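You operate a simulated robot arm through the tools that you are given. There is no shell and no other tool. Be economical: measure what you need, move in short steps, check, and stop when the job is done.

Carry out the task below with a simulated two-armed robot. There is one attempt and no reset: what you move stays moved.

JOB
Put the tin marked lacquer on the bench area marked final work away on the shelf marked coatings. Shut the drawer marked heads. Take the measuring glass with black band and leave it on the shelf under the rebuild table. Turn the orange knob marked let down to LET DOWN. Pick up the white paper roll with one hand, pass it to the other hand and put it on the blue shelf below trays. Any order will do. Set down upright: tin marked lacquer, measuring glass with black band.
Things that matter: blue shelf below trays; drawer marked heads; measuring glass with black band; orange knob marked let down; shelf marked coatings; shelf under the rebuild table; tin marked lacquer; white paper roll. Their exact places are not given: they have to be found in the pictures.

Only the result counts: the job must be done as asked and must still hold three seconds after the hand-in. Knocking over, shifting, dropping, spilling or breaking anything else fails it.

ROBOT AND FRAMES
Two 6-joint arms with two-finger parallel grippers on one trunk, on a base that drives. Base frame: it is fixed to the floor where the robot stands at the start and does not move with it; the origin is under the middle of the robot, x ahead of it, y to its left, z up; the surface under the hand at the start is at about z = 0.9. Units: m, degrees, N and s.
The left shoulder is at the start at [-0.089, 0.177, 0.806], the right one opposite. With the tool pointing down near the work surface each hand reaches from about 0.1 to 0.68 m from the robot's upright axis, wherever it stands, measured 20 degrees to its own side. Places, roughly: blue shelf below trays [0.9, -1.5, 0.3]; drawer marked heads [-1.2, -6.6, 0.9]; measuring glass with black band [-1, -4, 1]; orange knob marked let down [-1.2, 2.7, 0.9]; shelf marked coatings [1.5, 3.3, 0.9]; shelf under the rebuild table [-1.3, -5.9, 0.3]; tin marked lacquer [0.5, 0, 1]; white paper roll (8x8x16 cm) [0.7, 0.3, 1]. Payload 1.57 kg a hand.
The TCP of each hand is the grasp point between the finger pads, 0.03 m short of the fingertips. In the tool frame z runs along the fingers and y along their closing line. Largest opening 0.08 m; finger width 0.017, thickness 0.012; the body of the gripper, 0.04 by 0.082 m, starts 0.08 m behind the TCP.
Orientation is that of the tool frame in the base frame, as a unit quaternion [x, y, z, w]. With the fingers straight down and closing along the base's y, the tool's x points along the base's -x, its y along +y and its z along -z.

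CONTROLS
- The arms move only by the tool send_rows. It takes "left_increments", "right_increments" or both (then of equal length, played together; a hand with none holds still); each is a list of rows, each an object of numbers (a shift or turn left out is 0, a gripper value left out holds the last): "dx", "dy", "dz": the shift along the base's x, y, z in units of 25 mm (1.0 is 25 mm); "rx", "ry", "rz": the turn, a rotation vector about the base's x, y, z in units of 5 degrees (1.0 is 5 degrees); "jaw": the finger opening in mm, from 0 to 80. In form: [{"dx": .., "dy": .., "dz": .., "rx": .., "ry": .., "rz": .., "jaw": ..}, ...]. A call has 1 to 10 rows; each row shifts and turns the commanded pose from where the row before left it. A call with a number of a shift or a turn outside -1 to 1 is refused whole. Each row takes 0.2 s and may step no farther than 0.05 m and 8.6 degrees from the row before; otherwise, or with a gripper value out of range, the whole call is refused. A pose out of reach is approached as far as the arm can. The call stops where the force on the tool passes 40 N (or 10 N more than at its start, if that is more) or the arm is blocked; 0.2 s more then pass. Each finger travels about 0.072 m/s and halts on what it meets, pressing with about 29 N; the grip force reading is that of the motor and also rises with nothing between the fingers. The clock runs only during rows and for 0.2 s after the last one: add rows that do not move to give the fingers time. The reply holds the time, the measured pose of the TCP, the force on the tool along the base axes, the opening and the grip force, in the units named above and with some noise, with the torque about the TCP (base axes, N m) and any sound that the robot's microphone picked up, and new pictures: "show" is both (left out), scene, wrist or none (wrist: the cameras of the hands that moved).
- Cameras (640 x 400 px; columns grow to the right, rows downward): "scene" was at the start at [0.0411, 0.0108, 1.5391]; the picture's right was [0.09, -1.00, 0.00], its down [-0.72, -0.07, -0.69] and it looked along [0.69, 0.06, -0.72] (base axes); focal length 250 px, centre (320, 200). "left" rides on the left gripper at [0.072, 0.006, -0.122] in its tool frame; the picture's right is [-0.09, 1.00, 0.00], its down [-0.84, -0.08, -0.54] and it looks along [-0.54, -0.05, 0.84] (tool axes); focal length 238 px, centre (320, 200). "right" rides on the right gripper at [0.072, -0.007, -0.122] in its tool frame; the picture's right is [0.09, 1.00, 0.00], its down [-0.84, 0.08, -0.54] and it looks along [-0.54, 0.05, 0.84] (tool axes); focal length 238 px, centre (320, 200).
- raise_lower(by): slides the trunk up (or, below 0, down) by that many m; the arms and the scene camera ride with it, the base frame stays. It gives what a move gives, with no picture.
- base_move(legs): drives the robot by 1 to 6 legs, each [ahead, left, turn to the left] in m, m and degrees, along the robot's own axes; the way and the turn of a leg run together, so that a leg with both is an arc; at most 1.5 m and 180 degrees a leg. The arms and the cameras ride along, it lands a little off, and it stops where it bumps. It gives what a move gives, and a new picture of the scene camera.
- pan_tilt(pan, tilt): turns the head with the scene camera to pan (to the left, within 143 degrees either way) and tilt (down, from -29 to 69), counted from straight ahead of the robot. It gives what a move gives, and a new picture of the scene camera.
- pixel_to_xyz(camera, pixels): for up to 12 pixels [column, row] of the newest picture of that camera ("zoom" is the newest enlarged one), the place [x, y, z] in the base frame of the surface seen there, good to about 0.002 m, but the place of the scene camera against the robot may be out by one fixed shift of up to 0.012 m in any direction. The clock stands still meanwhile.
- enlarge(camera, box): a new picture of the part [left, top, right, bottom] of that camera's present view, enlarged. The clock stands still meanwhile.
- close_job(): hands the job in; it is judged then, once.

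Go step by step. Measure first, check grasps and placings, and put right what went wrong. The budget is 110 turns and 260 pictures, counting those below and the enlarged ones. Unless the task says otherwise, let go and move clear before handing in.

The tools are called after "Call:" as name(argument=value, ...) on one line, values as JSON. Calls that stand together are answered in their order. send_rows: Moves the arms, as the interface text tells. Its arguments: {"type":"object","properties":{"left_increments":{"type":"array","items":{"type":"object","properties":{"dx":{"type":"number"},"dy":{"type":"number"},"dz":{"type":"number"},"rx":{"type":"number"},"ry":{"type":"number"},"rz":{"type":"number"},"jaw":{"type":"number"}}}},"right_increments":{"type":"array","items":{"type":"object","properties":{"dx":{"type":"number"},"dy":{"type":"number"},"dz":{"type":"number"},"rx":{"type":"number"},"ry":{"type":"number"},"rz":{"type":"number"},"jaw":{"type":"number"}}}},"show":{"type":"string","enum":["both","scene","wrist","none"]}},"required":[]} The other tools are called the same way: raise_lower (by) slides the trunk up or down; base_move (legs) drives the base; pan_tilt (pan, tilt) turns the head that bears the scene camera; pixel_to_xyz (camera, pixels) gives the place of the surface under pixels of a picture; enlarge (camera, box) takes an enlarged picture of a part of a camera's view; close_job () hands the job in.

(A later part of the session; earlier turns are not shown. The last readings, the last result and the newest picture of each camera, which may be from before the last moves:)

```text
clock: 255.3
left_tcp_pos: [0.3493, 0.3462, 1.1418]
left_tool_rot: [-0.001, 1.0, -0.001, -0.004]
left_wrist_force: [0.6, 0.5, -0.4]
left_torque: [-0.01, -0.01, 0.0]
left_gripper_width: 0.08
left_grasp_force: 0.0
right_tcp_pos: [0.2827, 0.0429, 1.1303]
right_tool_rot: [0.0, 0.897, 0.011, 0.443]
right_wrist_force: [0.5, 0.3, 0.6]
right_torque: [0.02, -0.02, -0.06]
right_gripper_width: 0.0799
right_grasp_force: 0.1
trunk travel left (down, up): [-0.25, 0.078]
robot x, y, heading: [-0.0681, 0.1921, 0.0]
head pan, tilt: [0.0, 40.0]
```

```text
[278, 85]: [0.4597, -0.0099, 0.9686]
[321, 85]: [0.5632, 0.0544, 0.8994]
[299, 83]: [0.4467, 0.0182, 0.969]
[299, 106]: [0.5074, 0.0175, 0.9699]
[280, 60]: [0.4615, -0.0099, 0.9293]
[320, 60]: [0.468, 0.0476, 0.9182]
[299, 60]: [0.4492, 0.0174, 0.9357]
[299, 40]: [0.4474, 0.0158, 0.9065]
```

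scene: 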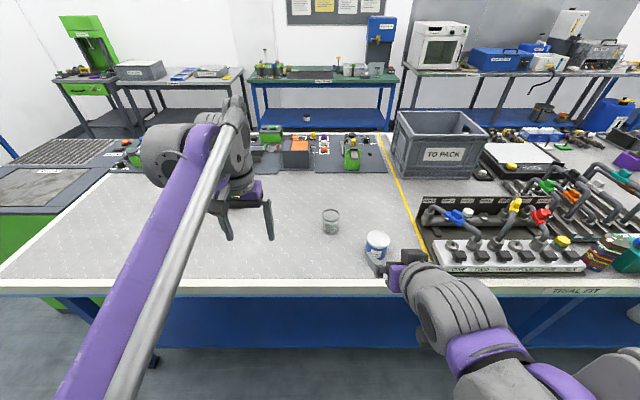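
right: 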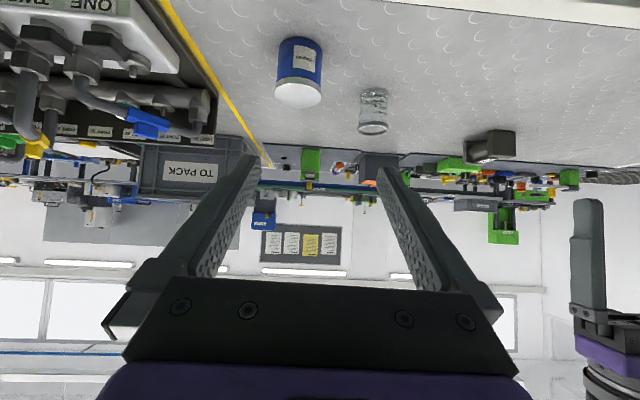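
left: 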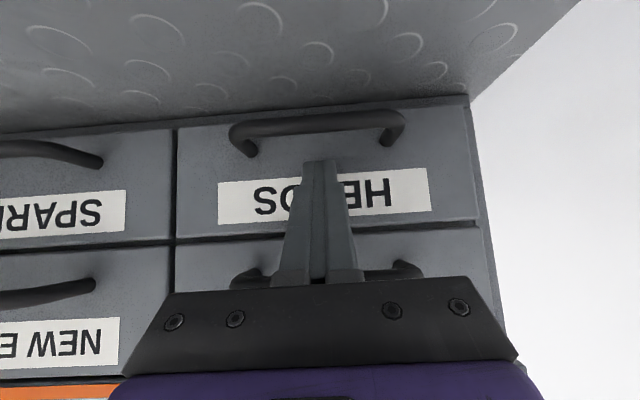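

The tin is centred at (0.477, 0.0175) with its top at 0.970. I go to the pre-grasp point in front of it.

Call:
send_rows(right_increments=[{"dx": 0.38, "dy": -0.13, "dz": -0.92}, {"dx": 0.38, "dy": -0.13, "dz": -0.92}, {"dx": 0.38, "dy": -0.13, "dz": -0.92}, {"dx": 0.38, "dy": -0.13, "dz": -0.92}, {"dx": 0.38, "dy": -0.13, "dz": -0.92}, {"dx": 0.38, "dy": -0.13, "dz": -0.92}, {"dx": 0.38, "dy": -0.13, "dz": -0.92}, {"dx": 0.38, "dy": -0.13, "dz": -0.92}], show="wrist")

```text
clock: 257.1
left_tcp_pos: [0.3492, 0.3453, 1.1423]
left_tool_rot: [-0.001, 1.0, 0.0, -0.004]
left_wrist_force: [0.4, -0.2, -0.3]
left_torque: [0.02, -0.02, 0.02]
left_gripper_width: 0.0801
left_grasp_force: 0.1
right_tcp_pos: [0.3594, 0.0205, 0.9437]
right_tool_rot: [0.001, 0.897, 0.011, 0.441]
right_wrist_force: [0.1, 0.4, -0.4]
right_torque: [0.01, 0.03, -0.01]
right_gripper_width: 0.0799
right_grasp_force: 0.1
trunk travel left (down, up): [-0.25, 0.078]
robot x, y, heading: [-0.0676, 0.1944, 0.0]
head pan, tilt: [0.0, 40.0]
```

right: 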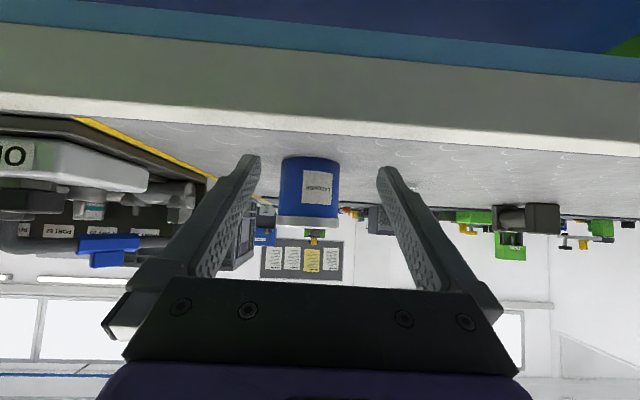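

The tin is centred between the fingers at (309,190). I advance, close and lift.

Call:
send_rows(right_increments=[{"dx": 0.8, "dy": -0.05, "dz": 0.05}, {"dx": 0.8, "dy": -0.05}, {"dx": 0.8}, {"dx": 0.8}, {"dx": 0.8}, {"dx": 0.7}, {"jaw": 45}, {}, {}], show="wrist")

```text
clock: 259.1
left_tcp_pos: [0.3507, 0.3455, 1.1423]
left_tool_rot: [-0.001, 1.0, 0.0, -0.004]
left_wrist_force: [-1.0, 0.7, 0.1]
left_torque: [0.0, -0.01, 0.0]
left_gripper_width: 0.08
left_grasp_force: 0.0
right_tcp_pos: [0.4751, 0.0169, 0.9458]
right_tool_rot: [0.001, 0.897, 0.011, 0.441]
right_wrist_force: [0.4, -0.7, -0.5]
right_torque: [0.0, 0.02, 0.01]
right_gripper_width: 0.0668
right_grasp_force: 29.2
trunk travel left (down, up): [-0.25, 0.078]
robot x, y, heading: [-0.0598, 0.1916, -0.0]
head pan, tilt: [0.0, 40.0]
```

right: 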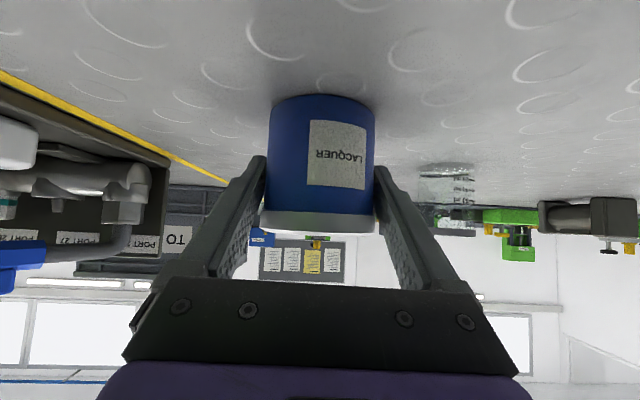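

The grip holds at 67 mm. I lift the tin, back off and drive left, then look at the shelving.

Call:
send_rows(right_increments=[{"dz": 0.5}, {"dz": 1}, {"dz": 1}, {"dz": 1}, {"dz": 1}, {"dz": 1}, {"dz": 1}], show="wrist")

Call:
base_move(legs=[[-0.25, 0, 0], [0, 1.3, 0]])

Call:
pan_tilt(pan=40, tilt=20)

```text
clock: 260.7
left_tcp_pos: [0.3505, 0.3446, 1.1426]
left_tool_rot: [-0.001, 1.0, -0.001, -0.005]
left_wrist_force: [-0.3, -0.1, 0.1]
left_torque: [0.03, 0.02, 0.03]
left_gripper_width: 0.08
left_grasp_force: 0.1
right_tcp_pos: [0.4767, 0.0159, 1.1082]
right_tool_rot: [0.0, 0.897, 0.011, 0.441]
right_wrist_force: [-0.1, 0.6, -2.3]
right_torque: [-0.01, -0.02, 0.0]
right_gripper_width: 0.0668
right_grasp_force: 28.9
trunk travel left (down, up): [-0.25, 0.078]
robot x, y, heading: [-0.0677, 0.1923, -0.0]
head pan, tilt: [0.0, 40.0]
```

right: 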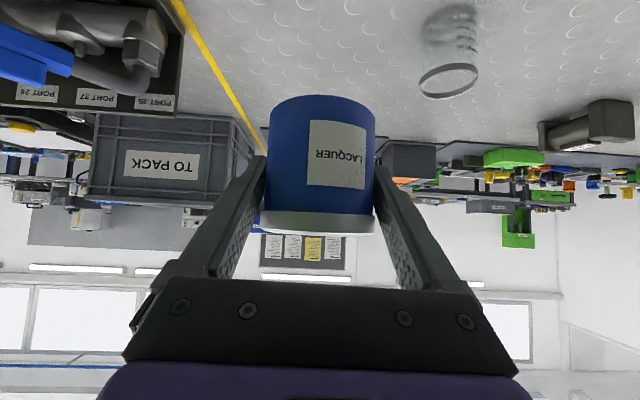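

```text
clock: 273.5
left_tcp_pos: [0.1165, 1.6099, 1.1417]
left_tool_rot: [0.01, 1.0, -0.001, -0.004]
left_wrist_force: [-0.1, 0.8, 0.7]
left_torque: [0.01, -0.01, 0.01]
left_gripper_width: 0.0798
left_grasp_force: 0.0
right_tcp_pos: [0.2384, 1.2767, 1.1086]
right_tool_rot: [0.01, 0.897, 0.005, 0.442]
right_wrist_force: [0.5, 0.0, -1.9]
right_torque: [-0.02, 0.0, -0.04]
right_gripper_width: 0.0668
right_grasp_force: 29.1
trunk travel left (down, up): [-0.25, 0.078]
robot x, y, heading: [-0.3048, 1.4681, -1.4]
head pan, tilt: [0.0, 40.0]
```

scene: 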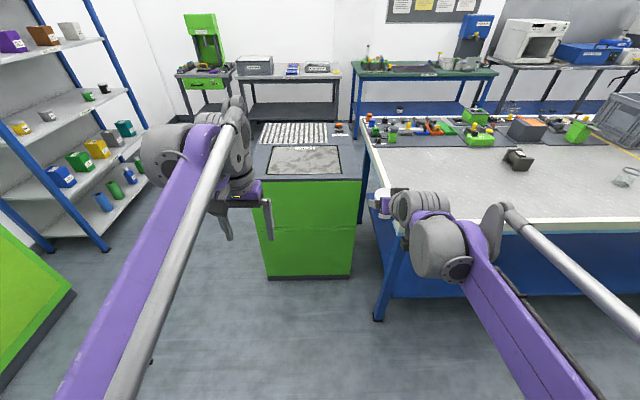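

```text
clock: 274.6
left_tcp_pos: [0.1155, 1.6097, 1.1431]
left_tool_rot: [0.009, 1.0, -0.001, -0.004]
left_wrist_force: [0.3, -0.3, 0.2]
left_torque: [-0.01, 0.02, 0.01]
left_gripper_width: 0.0799
left_grasp_force: 0.1
right_tcp_pos: [0.2375, 1.2755, 1.1099]
right_tool_rot: [0.011, 0.897, 0.006, 0.443]
right_wrist_force: [0.0, 0.3, -1.4]
right_torque: [-0.01, 0.06, 0.01]
right_gripper_width: 0.0668
right_grasp_force: 28.9
trunk travel left (down, up): [-0.25, 0.078]
robot x, y, heading: [-0.3033, 1.4635, -1.3]
head pan, tilt: [40.0, 20.0]
```

scene: 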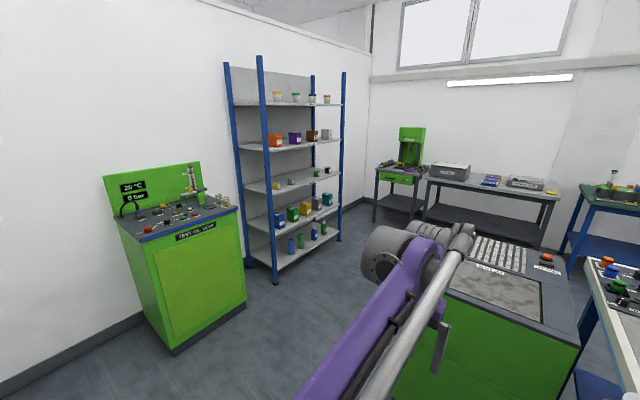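

The shelving is at (290,160). I enlarge it to read the labels and measure the shelves.

Call:
enlarge(camera="scene", box=[220, 50, 360, 290])

Call:
pixel_to_xyz(camera="scene", pixels=[[300, 183], [300, 146], [300, 103], [300, 226], [260, 186], [335, 170], [264, 150], [345, 150], [230, 150], [545, 260], [240, 280], [240, 215]])

```text
1.67 times, centred on (290, 170) of scene
```

zoom: 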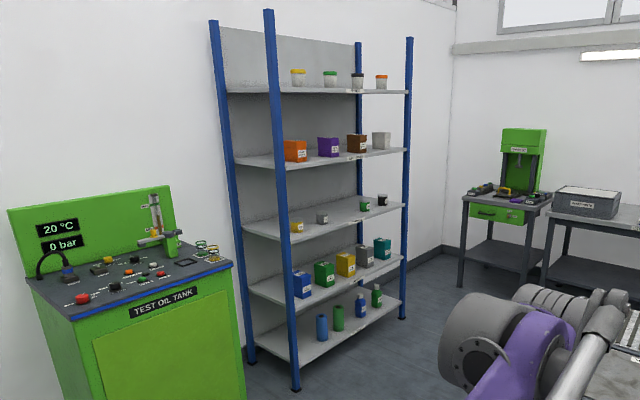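

```text
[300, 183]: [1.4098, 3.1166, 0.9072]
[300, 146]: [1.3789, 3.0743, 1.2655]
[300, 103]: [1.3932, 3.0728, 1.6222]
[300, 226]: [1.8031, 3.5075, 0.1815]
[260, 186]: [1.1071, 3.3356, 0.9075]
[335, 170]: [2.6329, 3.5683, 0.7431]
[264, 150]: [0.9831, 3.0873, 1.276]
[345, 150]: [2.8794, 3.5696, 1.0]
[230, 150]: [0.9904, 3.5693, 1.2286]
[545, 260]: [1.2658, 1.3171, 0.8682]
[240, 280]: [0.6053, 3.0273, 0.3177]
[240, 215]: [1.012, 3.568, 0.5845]
```

The z≈0.9 shelf spans x 1.0–2.0 with its front edge at y≈3.08, and the next shelf is at 1.26. Before driving round, I measure the green cart's extents.

Call:
pixel_to_xyz(camera="scene", pixels=[[480, 250], [440, 285], [540, 280], [525, 245], [480, 238], [405, 380], [245, 300], [380, 180], [430, 195], [175, 350]])

Call:
base_move(legs=[[0, 0.8, 1.3]])

```text
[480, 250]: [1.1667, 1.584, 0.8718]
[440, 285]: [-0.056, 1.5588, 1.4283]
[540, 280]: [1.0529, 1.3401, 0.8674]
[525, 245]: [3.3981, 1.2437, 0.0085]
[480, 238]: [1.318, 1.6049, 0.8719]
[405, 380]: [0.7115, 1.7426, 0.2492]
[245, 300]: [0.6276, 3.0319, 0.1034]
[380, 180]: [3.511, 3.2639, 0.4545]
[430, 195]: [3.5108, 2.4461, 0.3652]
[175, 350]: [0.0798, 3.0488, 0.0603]
```

```text
clock: 281.9
left_tcp_pos: [0.122, 2.4086, 1.1418]
left_tool_rot: [-0.001, 1.0, -0.001, -0.004]
left_wrist_force: [-0.7, 0.3, -0.5]
left_torque: [0.03, 0.0, 0.01]
left_gripper_width: 0.0802
left_grasp_force: 0.0
right_tcp_pos: [0.2498, 2.0794, 1.109]
right_tool_rot: [0.0, 0.897, 0.011, 0.442]
right_wrist_force: [-0.3, 0.3, -1.8]
right_torque: [0.0, 0.01, 0.01]
right_gripper_width: 0.0668
right_grasp_force: 29.3
trunk travel left (down, up): [-0.25, 0.078]
robot x, y, heading: [-0.2986, 2.2548, 0.0]
head pan, tilt: [40.0, 20.0]
```

scene: 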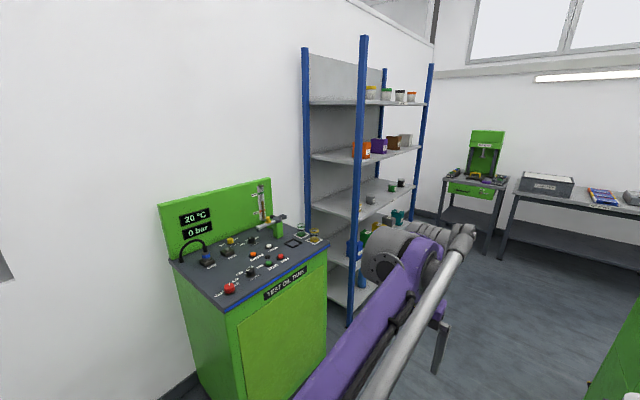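

The passage between cart (y<1.75) and tank (y>3.03) is clear. I drive forward 1.45 m and turn left to face the shelving.

Call:
base_move(legs=[[1.45, 0, 0], [0, 0, 90]])

Call:
pan_tilt(pan=0, tilt=30)

```text
clock: 293.1
left_tcp_pos: [1.0399, 2.639, 1.1434]
left_tool_rot: [-0.688, 0.726, -0.004, -0.003]
left_wrist_force: [0.0, 0.7, 0.2]
left_torque: [-0.03, -0.01, -0.01]
left_gripper_width: 0.0798
left_grasp_force: 0.1
right_tcp_pos: [1.3773, 2.7485, 1.1092]
right_tool_rot: [-0.617, 0.652, 0.311, 0.314]
right_wrist_force: [-0.5, 0.2, -2.3]
right_torque: [0.01, -0.01, -0.03]
right_gripper_width: 0.0666
right_grasp_force: 29.1
trunk travel left (down, up): [-0.25, 0.078]
robot x, y, heading: [1.173, 2.2071, 87.0]
head pan, tilt: [40.0, 20.0]
```

scene: 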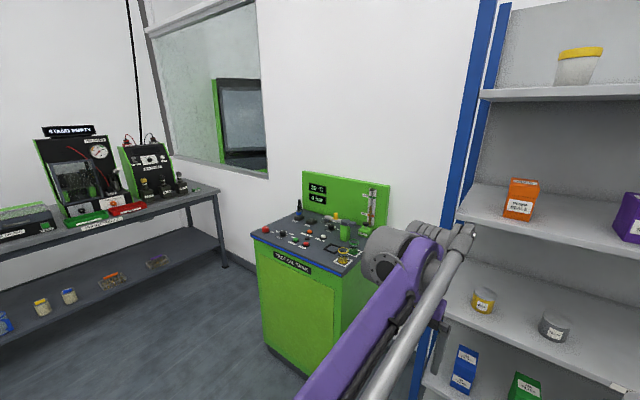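

```text
clock: 294.1
left_tcp_pos: [1.04, 2.6393, 1.1424]
left_tool_rot: [-0.687, 0.726, -0.004, -0.003]
left_wrist_force: [-0.7, 1.1, 0.3]
left_torque: [-0.04, 0.0, 0.02]
left_gripper_width: 0.08
left_grasp_force: 0.0
right_tcp_pos: [1.3766, 2.7474, 1.1078]
right_tool_rot: [-0.617, 0.652, 0.311, 0.313]
right_wrist_force: [-0.2, 0.0, -1.9]
right_torque: [-0.03, -0.01, 0.02]
right_gripper_width: 0.0665
right_grasp_force: 29.1
trunk travel left (down, up): [-0.25, 0.078]
robot x, y, heading: [1.1708, 2.2146, 86.7]
head pan, tilt: [0.0, 30.0]
```

scene: 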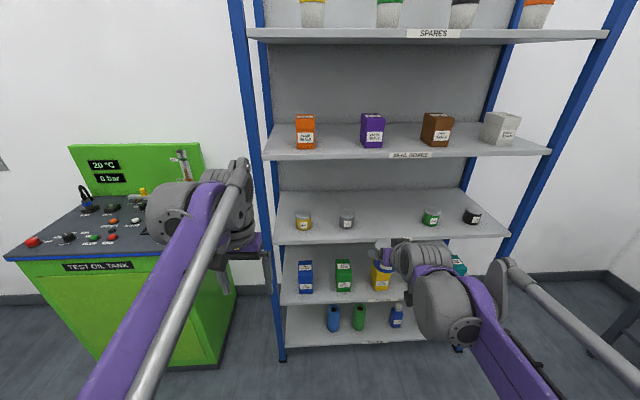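

There's a gap at (390,218) between tins on the z≈0.9 shelf. I enlarge it to check the label and measure the gap.

Call:
enlarge(camera="scene", box=[270, 180, 510, 350])

Call:
pixel_to_xyz(camera="scene", pixels=[[302, 228], [347, 228], [431, 224], [472, 222], [390, 215], [347, 240], [390, 200], [410, 157], [415, 235]])

Call:
enlarge(camera="right", box=[0, 0, 640, 400])

```text
2.35 times, centred on (390, 265) of scene
```

zoom: 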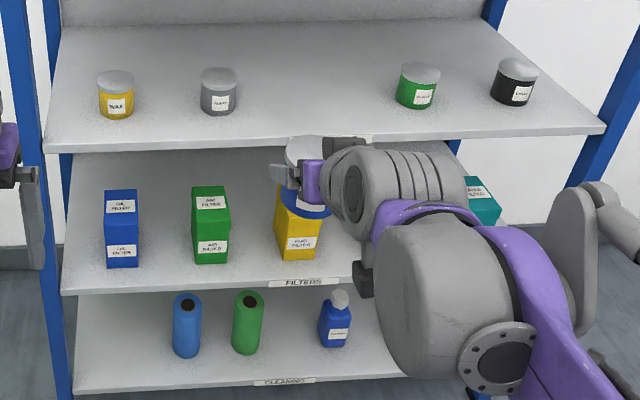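

```text
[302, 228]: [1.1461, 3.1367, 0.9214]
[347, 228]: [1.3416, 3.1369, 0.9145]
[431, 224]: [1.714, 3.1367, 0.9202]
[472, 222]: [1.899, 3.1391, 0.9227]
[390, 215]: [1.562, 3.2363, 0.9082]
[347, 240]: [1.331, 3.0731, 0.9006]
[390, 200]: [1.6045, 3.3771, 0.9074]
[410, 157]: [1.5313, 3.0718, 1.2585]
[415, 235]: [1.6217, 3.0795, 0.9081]
```

```text
1.00 times, centred on (320, 200) of right (not enlarged: the box is as wide or as high as the picture)
```

zoom: 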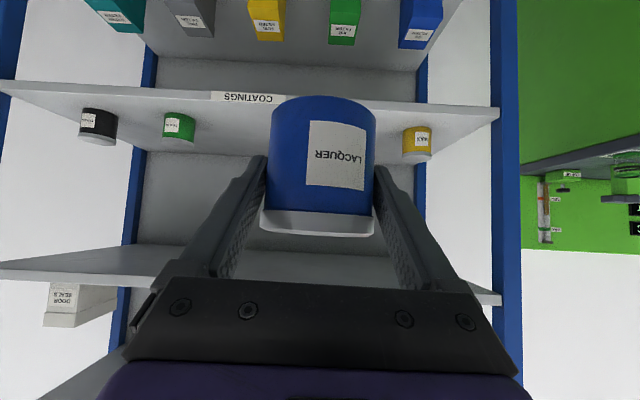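

The label COATINGS is on this shelf. I aim for (1.53, 3.16), so I straighten, move right, pull the left hand in and lower the tin to just above shelf height.

Call:
base_move(legs=[[0, 0, 3.2], [0, -0.185, 0]])

Call:
send_rows(right_increments=[{"dz": -0.8}, {"dz": -0.8}, {"dz": -0.8}, {"dz": -0.8}, {"dz": -0.8}, {}], left_increments=[{"dy": -0.9, "dz": 0.5}, {"dy": -0.9, "dz": 0.5}, {"dy": -0.9, "dz": 0.5}, {"dy": -0.9, "dz": 0.5}, {"dy": -0.9, "dz": 0.5}, {"dy": -0.9, "dz": 0.5}], show="scene")

```text
clock: 296.8
left_tcp_pos: [1.202, 2.6313, 1.1419]
left_tool_rot: [0.708, -0.706, 0.004, 0.002]
left_wrist_force: [0.1, -0.1, 0.3]
left_torque: [-0.03, -0.02, 0.04]
left_gripper_width: 0.0801
left_grasp_force: 0.1
right_tcp_pos: [1.5312, 2.7608, 1.108]
right_tool_rot: [-0.634, 0.635, 0.32, 0.305]
right_wrist_force: [0.2, 0.0, -3.4]
right_torque: [-0.03, 0.01, 0.01]
right_gripper_width: 0.0665
right_grasp_force: 28.9
trunk travel left (down, up): [-0.25, 0.078]
robot x, y, heading: [1.3598, 2.2147, 90.0]
head pan, tilt: [0.0, 30.0]
```

scene: 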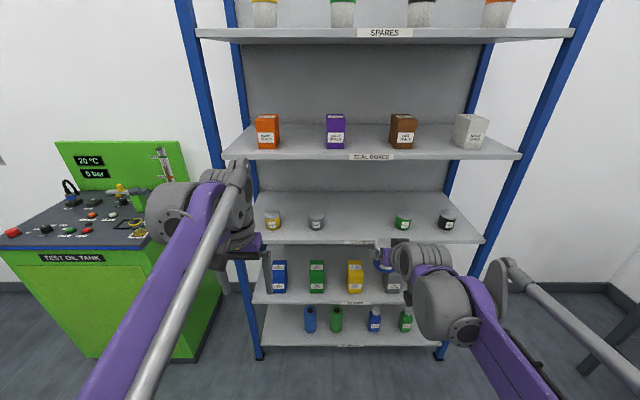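

```text
clock: 298.2
left_tcp_pos: [1.2013, 2.4958, 1.2172]
left_tool_rot: [0.707, -0.707, 0.004, 0.002]
left_wrist_force: [0.6, -0.3, -0.5]
left_torque: [0.01, 0.02, -0.01]
left_gripper_width: 0.0801
left_grasp_force: 0.0
right_tcp_pos: [1.533, 2.7574, 1.0093]
right_tool_rot: [0.634, -0.634, -0.32, -0.305]
right_wrist_force: [0.3, -0.3, -2.1]
right_torque: [0.01, 0.01, -0.02]
right_gripper_width: 0.0664
right_grasp_force: 29.7
trunk travel left (down, up): [-0.25, 0.078]
robot x, y, heading: [1.3544, 2.2164, 90.3]
head pan, tilt: [0.0, 30.0]
```

scene: 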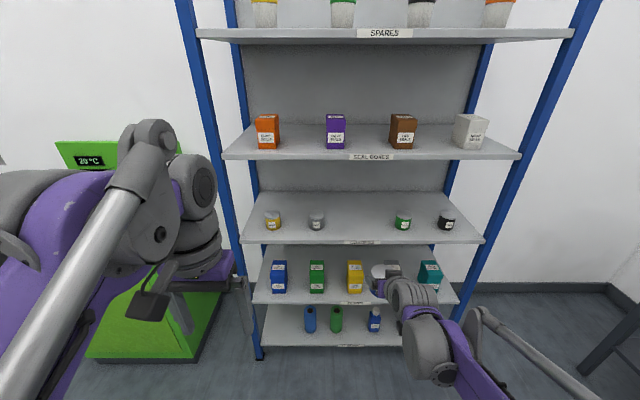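

All aligned at x≈1.533. I drive forward 0.40 m over the shelf.

Call:
base_move(legs=[[0.4, 0, 0]])

Call:
send_rows(right_increments=[{"dz": -0.6}, {"dz": -0.6}, {"dz": -0.6}, {"dz": -0.3}], show="wrist")

```text
clock: 300.7
left_tcp_pos: [1.2006, 2.8993, 1.2163]
left_tool_rot: [0.708, -0.706, 0.003, 0.002]
left_wrist_force: [0.5, 0.6, 0.0]
left_torque: [0.01, -0.02, -0.02]
left_gripper_width: 0.0802
left_grasp_force: 0.1
right_tcp_pos: [1.5303, 3.1621, 1.0102]
right_tool_rot: [0.635, -0.634, -0.32, -0.305]
right_wrist_force: [-1.1, 0.4, -1.5]
right_torque: [-0.01, 0.0, 0.02]
right_gripper_width: 0.0664
right_grasp_force: 29.1
trunk travel left (down, up): [-0.25, 0.078]
robot x, y, heading: [1.3541, 2.6187, 90.4]
head pan, tilt: [0.0, 30.0]
```

scene: 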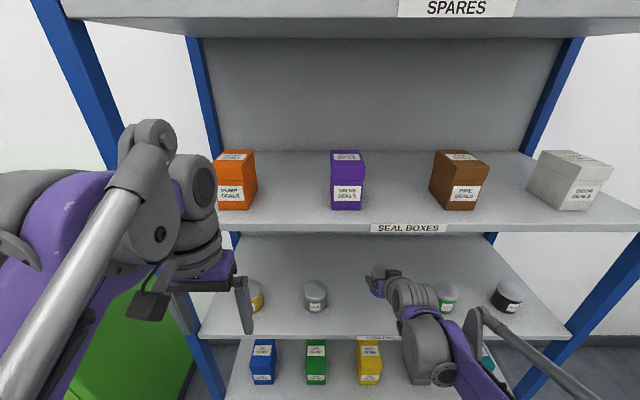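

```text
clock: 301.7
left_tcp_pos: [1.1998, 2.8989, 1.2169]
left_tool_rot: [0.709, -0.706, 0.004, 0.003]
left_wrist_force: [0.3, -0.4, 1.2]
left_torque: [-0.03, -0.02, -0.02]
left_gripper_width: 0.08
left_grasp_force: 0.0
right_tcp_pos: [1.5304, 3.1609, 0.9575]
right_tool_rot: [0.635, -0.634, -0.32, -0.303]
right_wrist_force: [0.6, -0.2, -1.9]
right_torque: [-0.01, 0.0, 0.0]
right_gripper_width: 0.0665
right_grasp_force: 28.6
trunk travel left (down, up): [-0.25, 0.078]
robot x, y, heading: [1.3536, 2.6185, 90.4]
head pan, tilt: [0.0, 30.0]
```

right: 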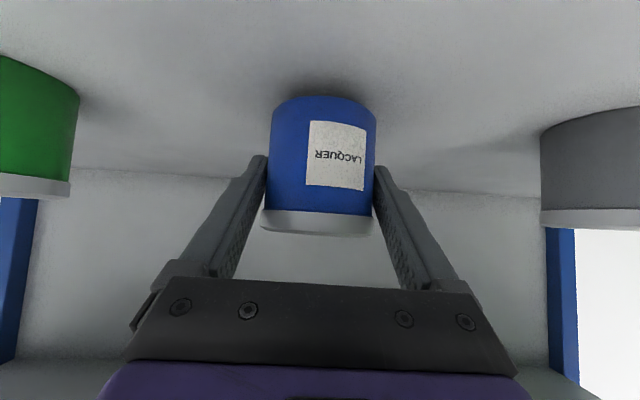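

It has about 11 mm to go. I lower gently to contact.

Call:
send_rows(right_increments=[{"dz": -0.2}, {"dz": -0.15}, {"dz": -0.08}, {"dz": -0.06}], show="none")

```text
clock: 302.7
left_tcp_pos: [1.1995, 2.8983, 1.2173]
left_tool_rot: [0.709, -0.705, 0.003, 0.001]
left_wrist_force: [-0.8, -0.5, 0.7]
left_torque: [0.03, 0.01, 0.0]
left_gripper_width: 0.0803
left_grasp_force: 0.0
right_tcp_pos: [1.5319, 3.1612, 0.9456]
right_tool_rot: [0.635, -0.633, -0.321, -0.305]
right_wrist_force: [-0.2, 0.0, 8.6]
right_torque: [-0.06, -0.28, -0.01]
right_gripper_width: 0.0665
right_grasp_force: 29.4
trunk travel left (down, up): [-0.25, 0.078]
robot x, y, heading: [1.3516, 2.6162, 90.0]
head pan, tilt: [0.0, 30.0]
```

The tin has touched down (8.6 N). I open and drive straight back.

Call:
send_rows(right_increments=[{"jaw": 80}, {}, {}], show="wrist")

Call:
base_move(legs=[[-0.4, 0, 0]])

Call:
enlarge(camera="scene", box=[230, 180, 490, 342])

```text
clock: 303.5
left_tcp_pos: [1.2001, 2.8978, 1.2173]
left_tool_rot: [0.709, -0.705, 0.004, 0.002]
left_wrist_force: [0.4, -0.1, -0.4]
left_torque: [0.01, 0.01, -0.03]
left_gripper_width: 0.08
left_grasp_force: 0.1
right_tcp_pos: [1.5315, 3.1625, 0.9446]
right_tool_rot: [-0.634, 0.635, 0.319, 0.304]
right_wrist_force: [0.3, 0.0, 0.1]
right_torque: [-0.03, -0.01, -0.03]
right_gripper_width: 0.0799
right_grasp_force: 0.1
trunk travel left (down, up): [-0.25, 0.078]
robot x, y, heading: [1.3564, 2.618, 90.4]
head pan, tilt: [0.0, 30.0]
```

right: 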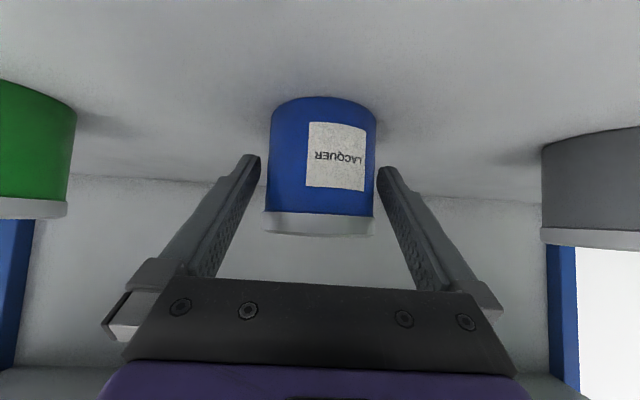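

```text
clock: 306.0
left_tcp_pos: [1.2005, 2.4969, 1.2168]
left_tool_rot: [0.713, -0.701, 0.004, 0.002]
left_wrist_force: [-0.5, -0.2, -0.5]
left_torque: [0.01, -0.02, 0.03]
left_gripper_width: 0.08
left_grasp_force: 0.0
right_tcp_pos: [1.5278, 2.7646, 0.9451]
right_tool_rot: [0.638, -0.63, -0.322, -0.303]
right_wrist_force: [-0.1, -0.4, 0.4]
right_torque: [-0.01, -0.01, 0.01]
right_gripper_width: 0.0802
right_grasp_force: 0.0
trunk travel left (down, up): [-0.25, 0.078]
robot x, y, heading: [1.3551, 2.2157, 91.2]
head pan, tilt: [0.0, 30.0]
```

scene: 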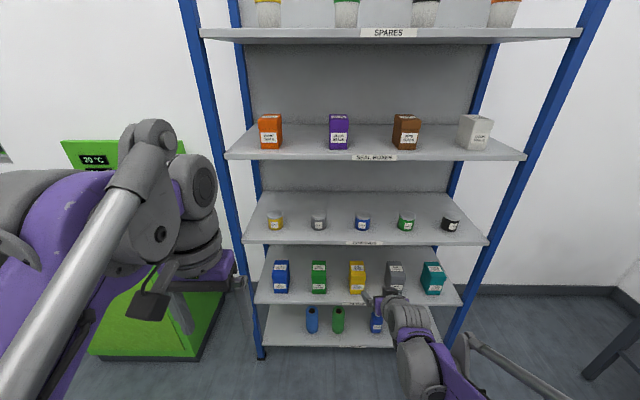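

```text
2.46 times, centred on (360, 261) of scene
```

zoom: 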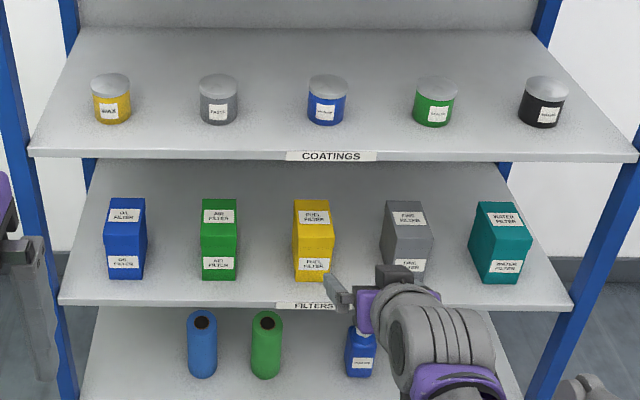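

All five tins are upright in a row on COATINGS, so that job is done. Next is the knob to the west: I raise the right hand, turn left to face −x, drive there and look.

Call:
send_rows(right_increments=[{"dz": 1}, {"dz": 1}, {"dz": 1}, {"dz": 1}, {"dz": 1}, {"dz": 1}], show="none")

Call:
base_move(legs=[[0, 0, 88.8], [1.4, 0, 0]])

Call:
pan_tilt(pan=0, tilt=20)

```text
clock: 307.4
left_tcp_pos: [1.2006, 2.4975, 1.2154]
left_tool_rot: [0.713, -0.701, 0.004, 0.002]
left_wrist_force: [0.4, -0.5, -0.1]
left_torque: [0.0, -0.03, -0.01]
left_gripper_width: 0.0801
left_grasp_force: 0.1
right_tcp_pos: [1.5279, 2.7665, 1.0968]
right_tool_rot: [0.639, -0.63, -0.322, -0.302]
right_wrist_force: [-0.4, -1.1, 0.0]
right_torque: [-0.01, -0.02, 0.0]
right_gripper_width: 0.08
right_grasp_force: 0.0
trunk travel left (down, up): [-0.25, 0.078]
robot x, y, heading: [1.3606, 2.2151, 90.9]
head pan, tilt: [0.0, 30.0]
```

```text
clock: 318.3
left_tcp_pos: [-0.3222, 2.0288, 1.2177]
left_tool_rot: [1.0, 0.006, 0.005, -0.002]
left_wrist_force: [0.6, 0.1, 0.4]
left_torque: [-0.02, -0.03, 0.04]
left_gripper_width: 0.0799
left_grasp_force: 0.1
right_tcp_pos: [-0.591, 2.3566, 1.0966]
right_tool_rot: [0.897, 0.004, -0.441, 0.012]
right_wrist_force: [-0.3, 0.7, 1.2]
right_torque: [0.01, 0.0, 0.01]
right_gripper_width: 0.0796
right_grasp_force: 0.1
trunk travel left (down, up): [-0.25, 0.078]
robot x, y, heading: [-0.0432, 2.1836, -179.4]
head pan, tilt: [0.0, 30.0]
```

scene: 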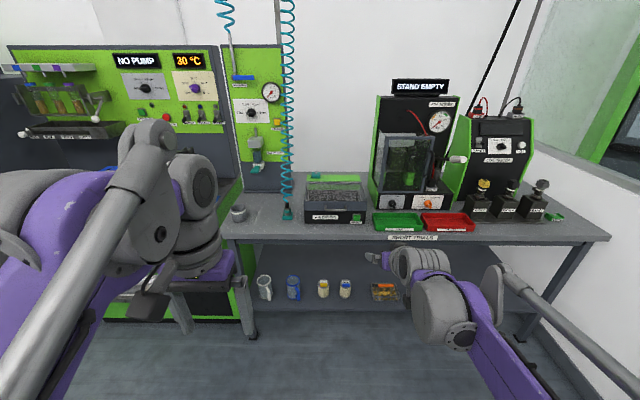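

```text
clock: 319.0
left_tcp_pos: [-0.3209, 2.028, 1.2177]
left_tool_rot: [1.0, 0.006, 0.005, -0.001]
left_wrist_force: [-0.4, 0.8, -0.4]
left_torque: [0.01, 0.0, -0.01]
left_gripper_width: 0.0798
left_grasp_force: 0.2
right_tcp_pos: [-0.5906, 2.3571, 1.0968]
right_tool_rot: [0.897, 0.005, -0.442, 0.013]
right_wrist_force: [0.0, -1.2, 0.9]
right_torque: [-0.01, 0.0, -0.01]
right_gripper_width: 0.0801
right_grasp_force: 0.1
trunk travel left (down, up): [-0.25, 0.078]
robot x, y, heading: [-0.0417, 2.1845, -179.2]
head pan, tilt: [0.0, 20.0]
```

scene: 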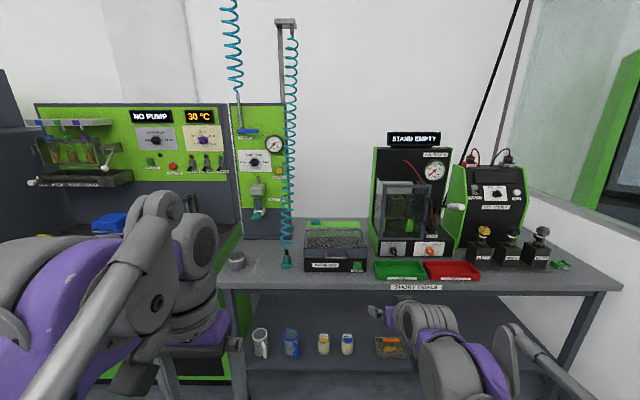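

The orange knob is on the black unit at about (427,250). I enlarge the panel.

Call:
enlarge(camera="scene", box=[370, 225, 466, 285])

Call:
pixel_to_xyz(camera="scene", pixels=[[427, 250], [427, 247], [395, 250], [410, 250], [440, 250], [440, 270], [400, 290], [450, 272], [430, 262], [425, 240]])

```text
6.67 times, centred on (418, 255) of scene
```

zoom: 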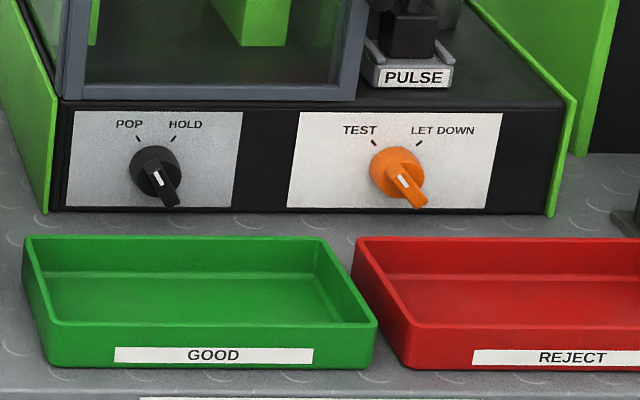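

```text
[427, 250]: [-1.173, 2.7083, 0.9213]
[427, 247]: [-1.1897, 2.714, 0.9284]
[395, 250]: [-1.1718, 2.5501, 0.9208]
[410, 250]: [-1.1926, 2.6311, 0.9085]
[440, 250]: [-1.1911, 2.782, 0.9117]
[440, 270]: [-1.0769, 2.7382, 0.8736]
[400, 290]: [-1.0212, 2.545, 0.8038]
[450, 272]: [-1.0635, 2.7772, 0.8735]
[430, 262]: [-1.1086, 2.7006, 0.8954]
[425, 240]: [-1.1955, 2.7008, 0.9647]
```

The pointer's white line is on TEST and LET DOWN is to its right, so the knob must turn clockwise by roughly 70°. I line the right hand up with y≈2.71 and move closer for a wrist view.

Call:
base_move(legs=[[0.3, -0.35, -0.6]])

Call:
pan_tilt(pan=-15, tilt=40)

Call:
enlarge(camera="right", box=[160, 50, 480, 250])

```text
clock: 322.6
left_tcp_pos: [-0.6306, 2.3736, 1.216]
left_tool_rot: [1.0, 0.005, 0.004, -0.001]
left_wrist_force: [-0.2, 0.5, 0.6]
left_torque: [0.0, -0.03, -0.01]
left_gripper_width: 0.0798
left_grasp_force: 0.1
right_tcp_pos: [-0.8958, 2.706, 1.0977]
right_tool_rot: [0.897, 0.003, -0.442, 0.012]
right_wrist_force: [0.2, 0.1, 0.2]
right_torque: [0.01, 0.01, 0.03]
right_gripper_width: 0.0801
right_grasp_force: 0.2
trunk travel left (down, up): [-0.25, 0.078]
robot x, y, heading: [-0.3473, 2.5351, -179.6]
head pan, tilt: [0.0, 20.0]
```

scene: 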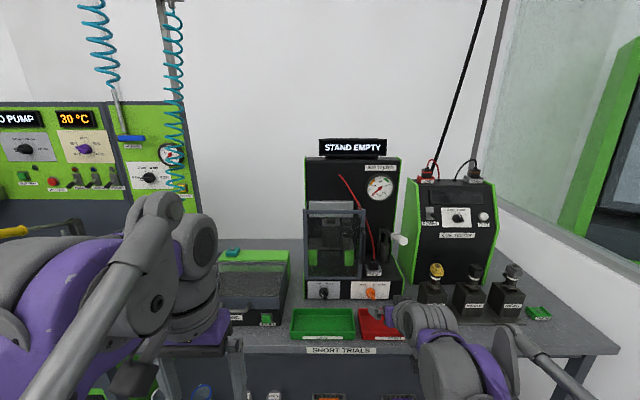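

```text
clock: 323.5
left_tcp_pos: [-0.6293, 2.3748, 1.2167]
left_tool_rot: [1.0, 0.005, 0.004, -0.001]
left_wrist_force: [0.2, -0.5, 0.0]
left_torque: [0.01, -0.01, -0.02]
left_gripper_width: 0.08
left_grasp_force: 0.1
right_tcp_pos: [-0.8956, 2.7042, 1.0956]
right_tool_rot: [0.897, 0.003, -0.442, 0.012]
right_wrist_force: [0.2, 0.2, 0.3]
right_torque: [-0.02, 0.0, 0.02]
right_gripper_width: 0.08
right_grasp_force: 0.0
trunk travel left (down, up): [-0.25, 0.078]
robot x, y, heading: [-0.3503, 2.5314, -179.4]
head pan, tilt: [-15.0, 40.0]
```

scene: 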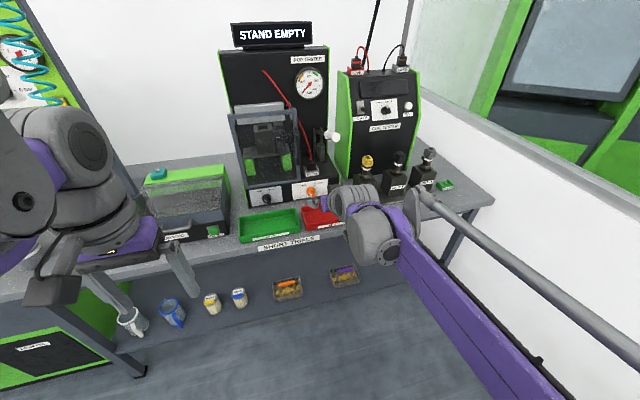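

```text
2.00 times, centred on (320, 150) of right
```

zoom: 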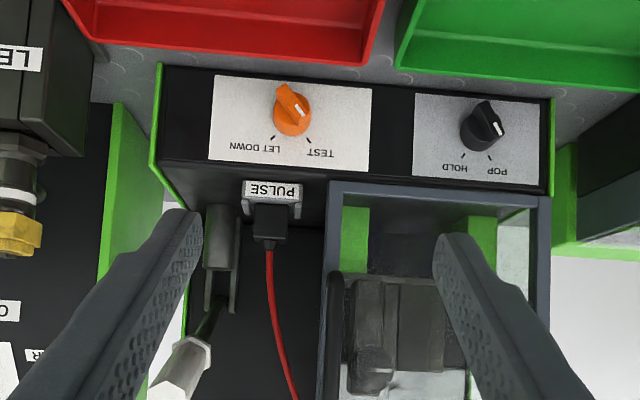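

The knob is at zoom (292,112), upside down in this view. I measure the knob, panel face, table and trays precisely.

Call:
enlarge(camera="right", box=[266, 76, 346, 126])

Call:
pixel_to_xyz(camera="right", pixels=[[280, 110], [335, 110], [306, 125], [306, 108], [303, 100], [300, 97], [305, 93], [290, 82], [320, 80], [305, 70], [260, 60], [354, 76]])

```text
8.00 times, centred on (306, 101) of right
```

zoom: 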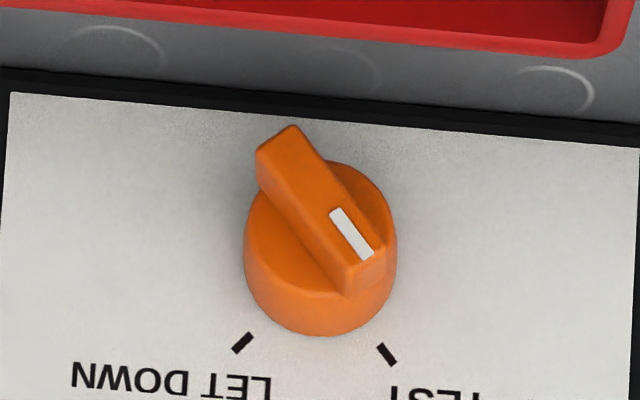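

```text
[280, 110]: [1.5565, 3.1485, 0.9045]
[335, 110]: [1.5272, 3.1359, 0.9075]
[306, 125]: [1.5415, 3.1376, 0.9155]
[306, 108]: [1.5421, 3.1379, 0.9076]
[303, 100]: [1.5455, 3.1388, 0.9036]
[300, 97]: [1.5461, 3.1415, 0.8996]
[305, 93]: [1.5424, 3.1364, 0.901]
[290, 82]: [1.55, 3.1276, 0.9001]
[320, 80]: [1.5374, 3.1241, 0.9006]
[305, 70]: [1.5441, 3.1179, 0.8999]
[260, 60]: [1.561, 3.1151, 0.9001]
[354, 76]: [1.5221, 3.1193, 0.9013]
```

Those values came from the older wrist picture. I measure on this new enlargement instead.

Call:
pixel_to_xyz(camera="zoom", pixels=[[60, 150], [580, 180], [60, 330], [600, 330], [280, 160], [345, 230], [370, 275], [320, 300], [375, 190], [300, 210], [100, 20], [380, 65]])

Call:
pixel_to_xyz(camera="zoom", pixels=[[262, 165], [295, 130], [258, 155], [355, 290], [385, 250], [250, 250], [395, 250], [320, 333], [340, 165], [240, 345], [388, 353], [350, 5]])

```text
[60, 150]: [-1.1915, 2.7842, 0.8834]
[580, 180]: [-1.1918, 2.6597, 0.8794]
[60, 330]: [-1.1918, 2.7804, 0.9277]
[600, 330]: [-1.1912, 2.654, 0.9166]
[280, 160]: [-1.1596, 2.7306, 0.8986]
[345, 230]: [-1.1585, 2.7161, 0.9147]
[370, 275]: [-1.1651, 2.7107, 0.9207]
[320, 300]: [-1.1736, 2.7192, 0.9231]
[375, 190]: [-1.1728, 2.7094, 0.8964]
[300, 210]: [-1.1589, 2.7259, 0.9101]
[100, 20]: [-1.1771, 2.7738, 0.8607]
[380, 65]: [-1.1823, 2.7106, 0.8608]
```

```text
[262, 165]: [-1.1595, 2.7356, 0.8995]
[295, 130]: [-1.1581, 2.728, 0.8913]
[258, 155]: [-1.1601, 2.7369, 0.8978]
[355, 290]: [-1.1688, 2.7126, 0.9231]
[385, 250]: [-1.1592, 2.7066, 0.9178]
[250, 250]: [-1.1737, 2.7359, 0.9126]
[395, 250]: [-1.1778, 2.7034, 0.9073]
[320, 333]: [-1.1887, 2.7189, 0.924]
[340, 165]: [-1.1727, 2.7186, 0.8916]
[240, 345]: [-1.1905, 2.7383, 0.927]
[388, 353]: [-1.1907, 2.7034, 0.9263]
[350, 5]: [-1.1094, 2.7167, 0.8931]
```

The panel face is at x=−1.1915, the knob centre is near (y 2.720, z 0.908), and the ridge top is at x≈−1.159. The ridge is 12 mm wide and set about 43° left of vertical. I check the red tray's back rim for clearance.

Call:
pixel_to_xyz(camera="zoom", pixels=[[300, 38], [300, 44], [300, 30], [500, 48], [600, 40], [150, 30], [300, 52], [500, 20], [615, 10]])

Call:
enlarge(camera="scene", box=[220, 150, 380, 250])

Call:
pixel_to_xyz(camera="zoom", pixels=[[340, 240], [370, 315], [330, 270], [460, 270], [480, 150], [560, 130], [365, 160], [435, 60]])

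```text
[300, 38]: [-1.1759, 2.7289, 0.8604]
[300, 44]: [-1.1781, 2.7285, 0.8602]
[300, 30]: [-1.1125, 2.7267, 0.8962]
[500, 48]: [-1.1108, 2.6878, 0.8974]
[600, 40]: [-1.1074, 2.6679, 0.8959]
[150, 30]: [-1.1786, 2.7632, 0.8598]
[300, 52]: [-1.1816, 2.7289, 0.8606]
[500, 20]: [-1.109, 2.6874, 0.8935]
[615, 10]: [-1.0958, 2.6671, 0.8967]
```

```text
4.00 times, centred on (300, 200) of scene
```

zoom: 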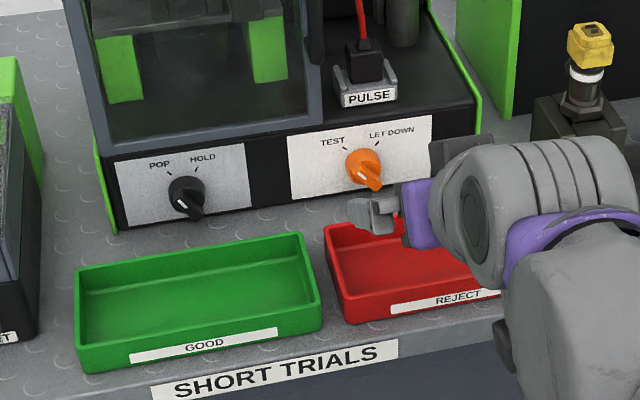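

```text
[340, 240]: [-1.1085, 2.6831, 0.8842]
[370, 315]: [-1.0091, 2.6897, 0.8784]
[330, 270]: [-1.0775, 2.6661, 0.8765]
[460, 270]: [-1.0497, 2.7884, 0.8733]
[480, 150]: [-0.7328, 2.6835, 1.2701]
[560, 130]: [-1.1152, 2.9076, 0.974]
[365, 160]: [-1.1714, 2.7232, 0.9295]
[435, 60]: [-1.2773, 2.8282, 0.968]
```

The tray's back rim is at x=−1.112, z 0.897, leaving 8 cm to the panel. I roll the right hand 42° so its fingers straddle the ridge plane, set the opening to 32 mm, and bring it to the line of approach before driving in.

Call:
send_rows(right_increments=[{"dx": 0.17, "dy": -0.13, "dz": -0.6, "rx": 0.94, "jaw": 32}, {"dx": 0.17, "dy": -0.13, "dz": -0.6, "rx": 0.94}, {"dx": 0.17, "dy": -0.13, "dz": -0.6, "rx": 0.94}, {"dx": 0.17, "dy": -0.13, "dz": -0.6, "rx": 0.94}, {"dx": 0.17, "dy": -0.13, "dz": -0.6, "rx": 0.94}, {"dx": 0.17, "dy": -0.13, "dz": -0.6, "rx": 0.94}, {"dx": 0.17, "dy": -0.13, "dz": -0.6, "rx": 0.94}, {"dx": 0.17, "dy": -0.13, "dz": -0.6, "rx": 0.94}, {"dx": 0.14, "dy": -0.13, "dz": -0.6, "rx": 0.94}], show="none")

Call:
base_move(legs=[[0.21, 0, 0]])

Call:
enlarge(camera="right", box=[160, 50, 480, 250])

```text
clock: 325.5
left_tcp_pos: [-0.6291, 2.3741, 1.2174]
left_tool_rot: [1.0, 0.005, 0.004, -0.001]
left_wrist_force: [0.9, 0.2, 0.0]
left_torque: [0.01, -0.04, -0.01]
left_gripper_width: 0.0799
left_grasp_force: 0.0
right_tcp_pos: [-0.858, 2.6762, 0.9633]
right_tool_rot: [0.841, 0.162, -0.411, -0.312]
right_wrist_force: [0.1, 0.3, 0.3]
right_torque: [0.02, 0.02, -0.03]
right_gripper_width: 0.032
right_grasp_force: 0.1
trunk travel left (down, up): [-0.25, 0.078]
robot x, y, heading: [-0.3464, 2.5318, -179.6]
head pan, tilt: [-15.0, 40.0]
```

```text
clock: 327.1
left_tcp_pos: [-0.8405, 2.3749, 1.2159]
left_tool_rot: [1.0, 0.002, 0.005, -0.001]
left_wrist_force: [0.2, 0.5, 0.1]
left_torque: [-0.01, -0.04, -0.01]
left_gripper_width: 0.08
left_grasp_force: 0.0
right_tcp_pos: [-1.0685, 2.6771, 0.964]
right_tool_rot: [0.841, 0.16, -0.41, -0.314]
right_wrist_force: [-0.4, 0.4, 1.0]
right_torque: [-0.02, 0.03, 0.0]
right_gripper_width: 0.0318
right_grasp_force: 0.0
trunk travel left (down, up): [-0.25, 0.078]
robot x, y, heading: [-0.5591, 2.5316, -180.0]
head pan, tilt: [-15.0, 40.0]
```

scene: 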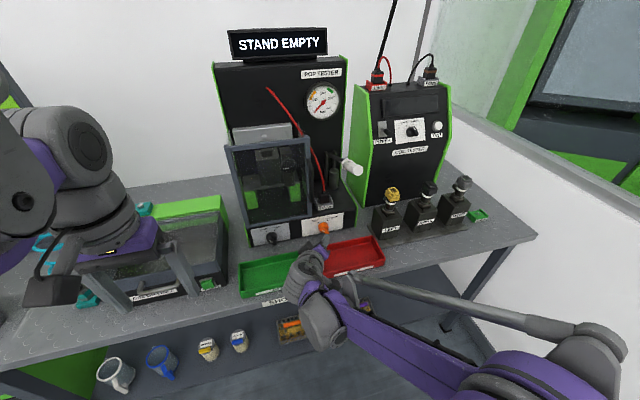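

```text
2.00 times, centred on (320, 150) of right
```

zoom: 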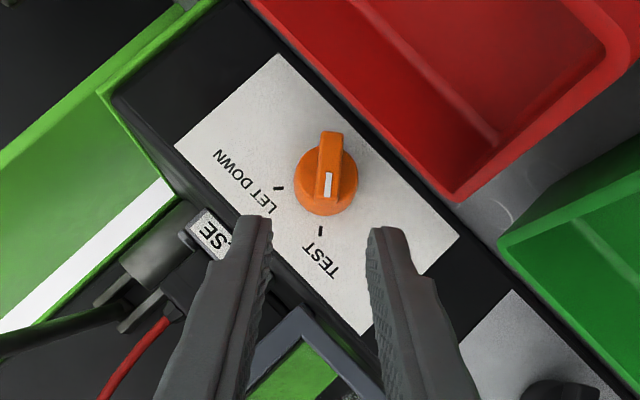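

The ridge now lies straight between the fingers in this view, at zoom (327,165). I re-measure it from here.

Call:
pixel_to_xyz(camera="zoom", pixels=[[331, 140], [327, 160], [327, 190], [318, 165], [339, 165], [318, 190], [338, 190], [302, 170], [354, 180], [327, 212], [420, 240]])

```text
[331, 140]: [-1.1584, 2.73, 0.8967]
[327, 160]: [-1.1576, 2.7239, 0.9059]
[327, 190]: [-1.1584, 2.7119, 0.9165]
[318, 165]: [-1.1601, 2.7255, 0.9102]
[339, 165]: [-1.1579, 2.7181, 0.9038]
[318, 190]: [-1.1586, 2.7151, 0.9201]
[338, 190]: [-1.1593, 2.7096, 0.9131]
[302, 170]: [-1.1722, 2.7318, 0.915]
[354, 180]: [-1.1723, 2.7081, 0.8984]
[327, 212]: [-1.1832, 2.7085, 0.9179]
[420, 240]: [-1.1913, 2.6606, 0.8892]
```

The ridge's mid-line passes (2.7205, 0.9075). I slide in along the tool axis so the fingertips straddle the ridge.

Call:
send_rows(right_increments=[{"dx": -0.485, "dy": 0.21, "dz": -0.283}, {"dx": -0.485, "dy": 0.21, "dz": -0.283}, {"dx": -0.485, "dy": 0.21, "dz": -0.283}, {"dx": -0.485, "dy": 0.21, "dz": -0.283}, {"dx": -0.485, "dy": 0.21, "dz": -0.283}, {"dx": -0.485, "dy": 0.21, "dz": -0.283}], show="wrist")

Call:
enlarge(camera="right", box=[240, 90, 400, 190])

```text
clock: 328.5
left_tcp_pos: [-0.8413, 2.376, 1.2176]
left_tool_rot: [1.0, 0.002, 0.004, 0.0]
left_wrist_force: [-0.3, 0.6, -0.5]
left_torque: [-0.01, -0.02, 0.0]
left_gripper_width: 0.0798
left_grasp_force: 0.1
right_tcp_pos: [-1.1425, 2.7093, 0.9206]
right_tool_rot: [0.842, 0.16, -0.41, -0.313]
right_wrist_force: [0.6, 0.8, 0.5]
right_torque: [0.03, 0.03, 0.0]
right_gripper_width: 0.0316
right_grasp_force: 0.0
trunk travel left (down, up): [-0.25, 0.078]
robot x, y, heading: [-0.5616, 2.5298, -179.6]
head pan, tilt: [-15.0, 40.0]
```

right: 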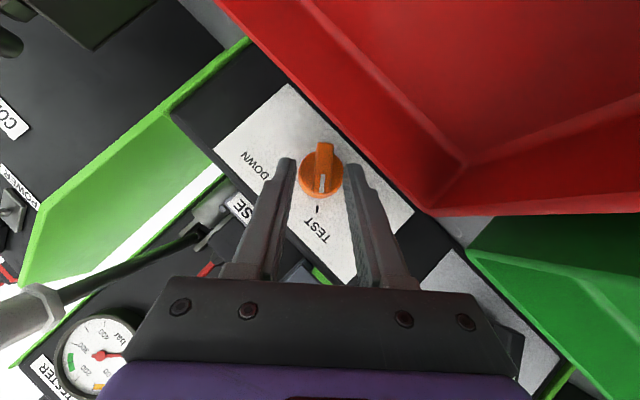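

```text
4.00 times, centred on (320, 140) of right
```

zoom: 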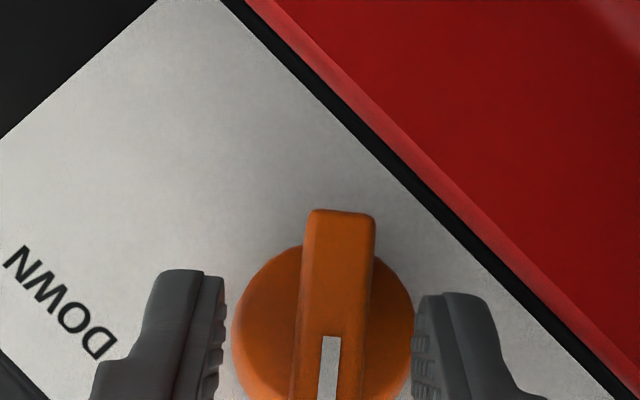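

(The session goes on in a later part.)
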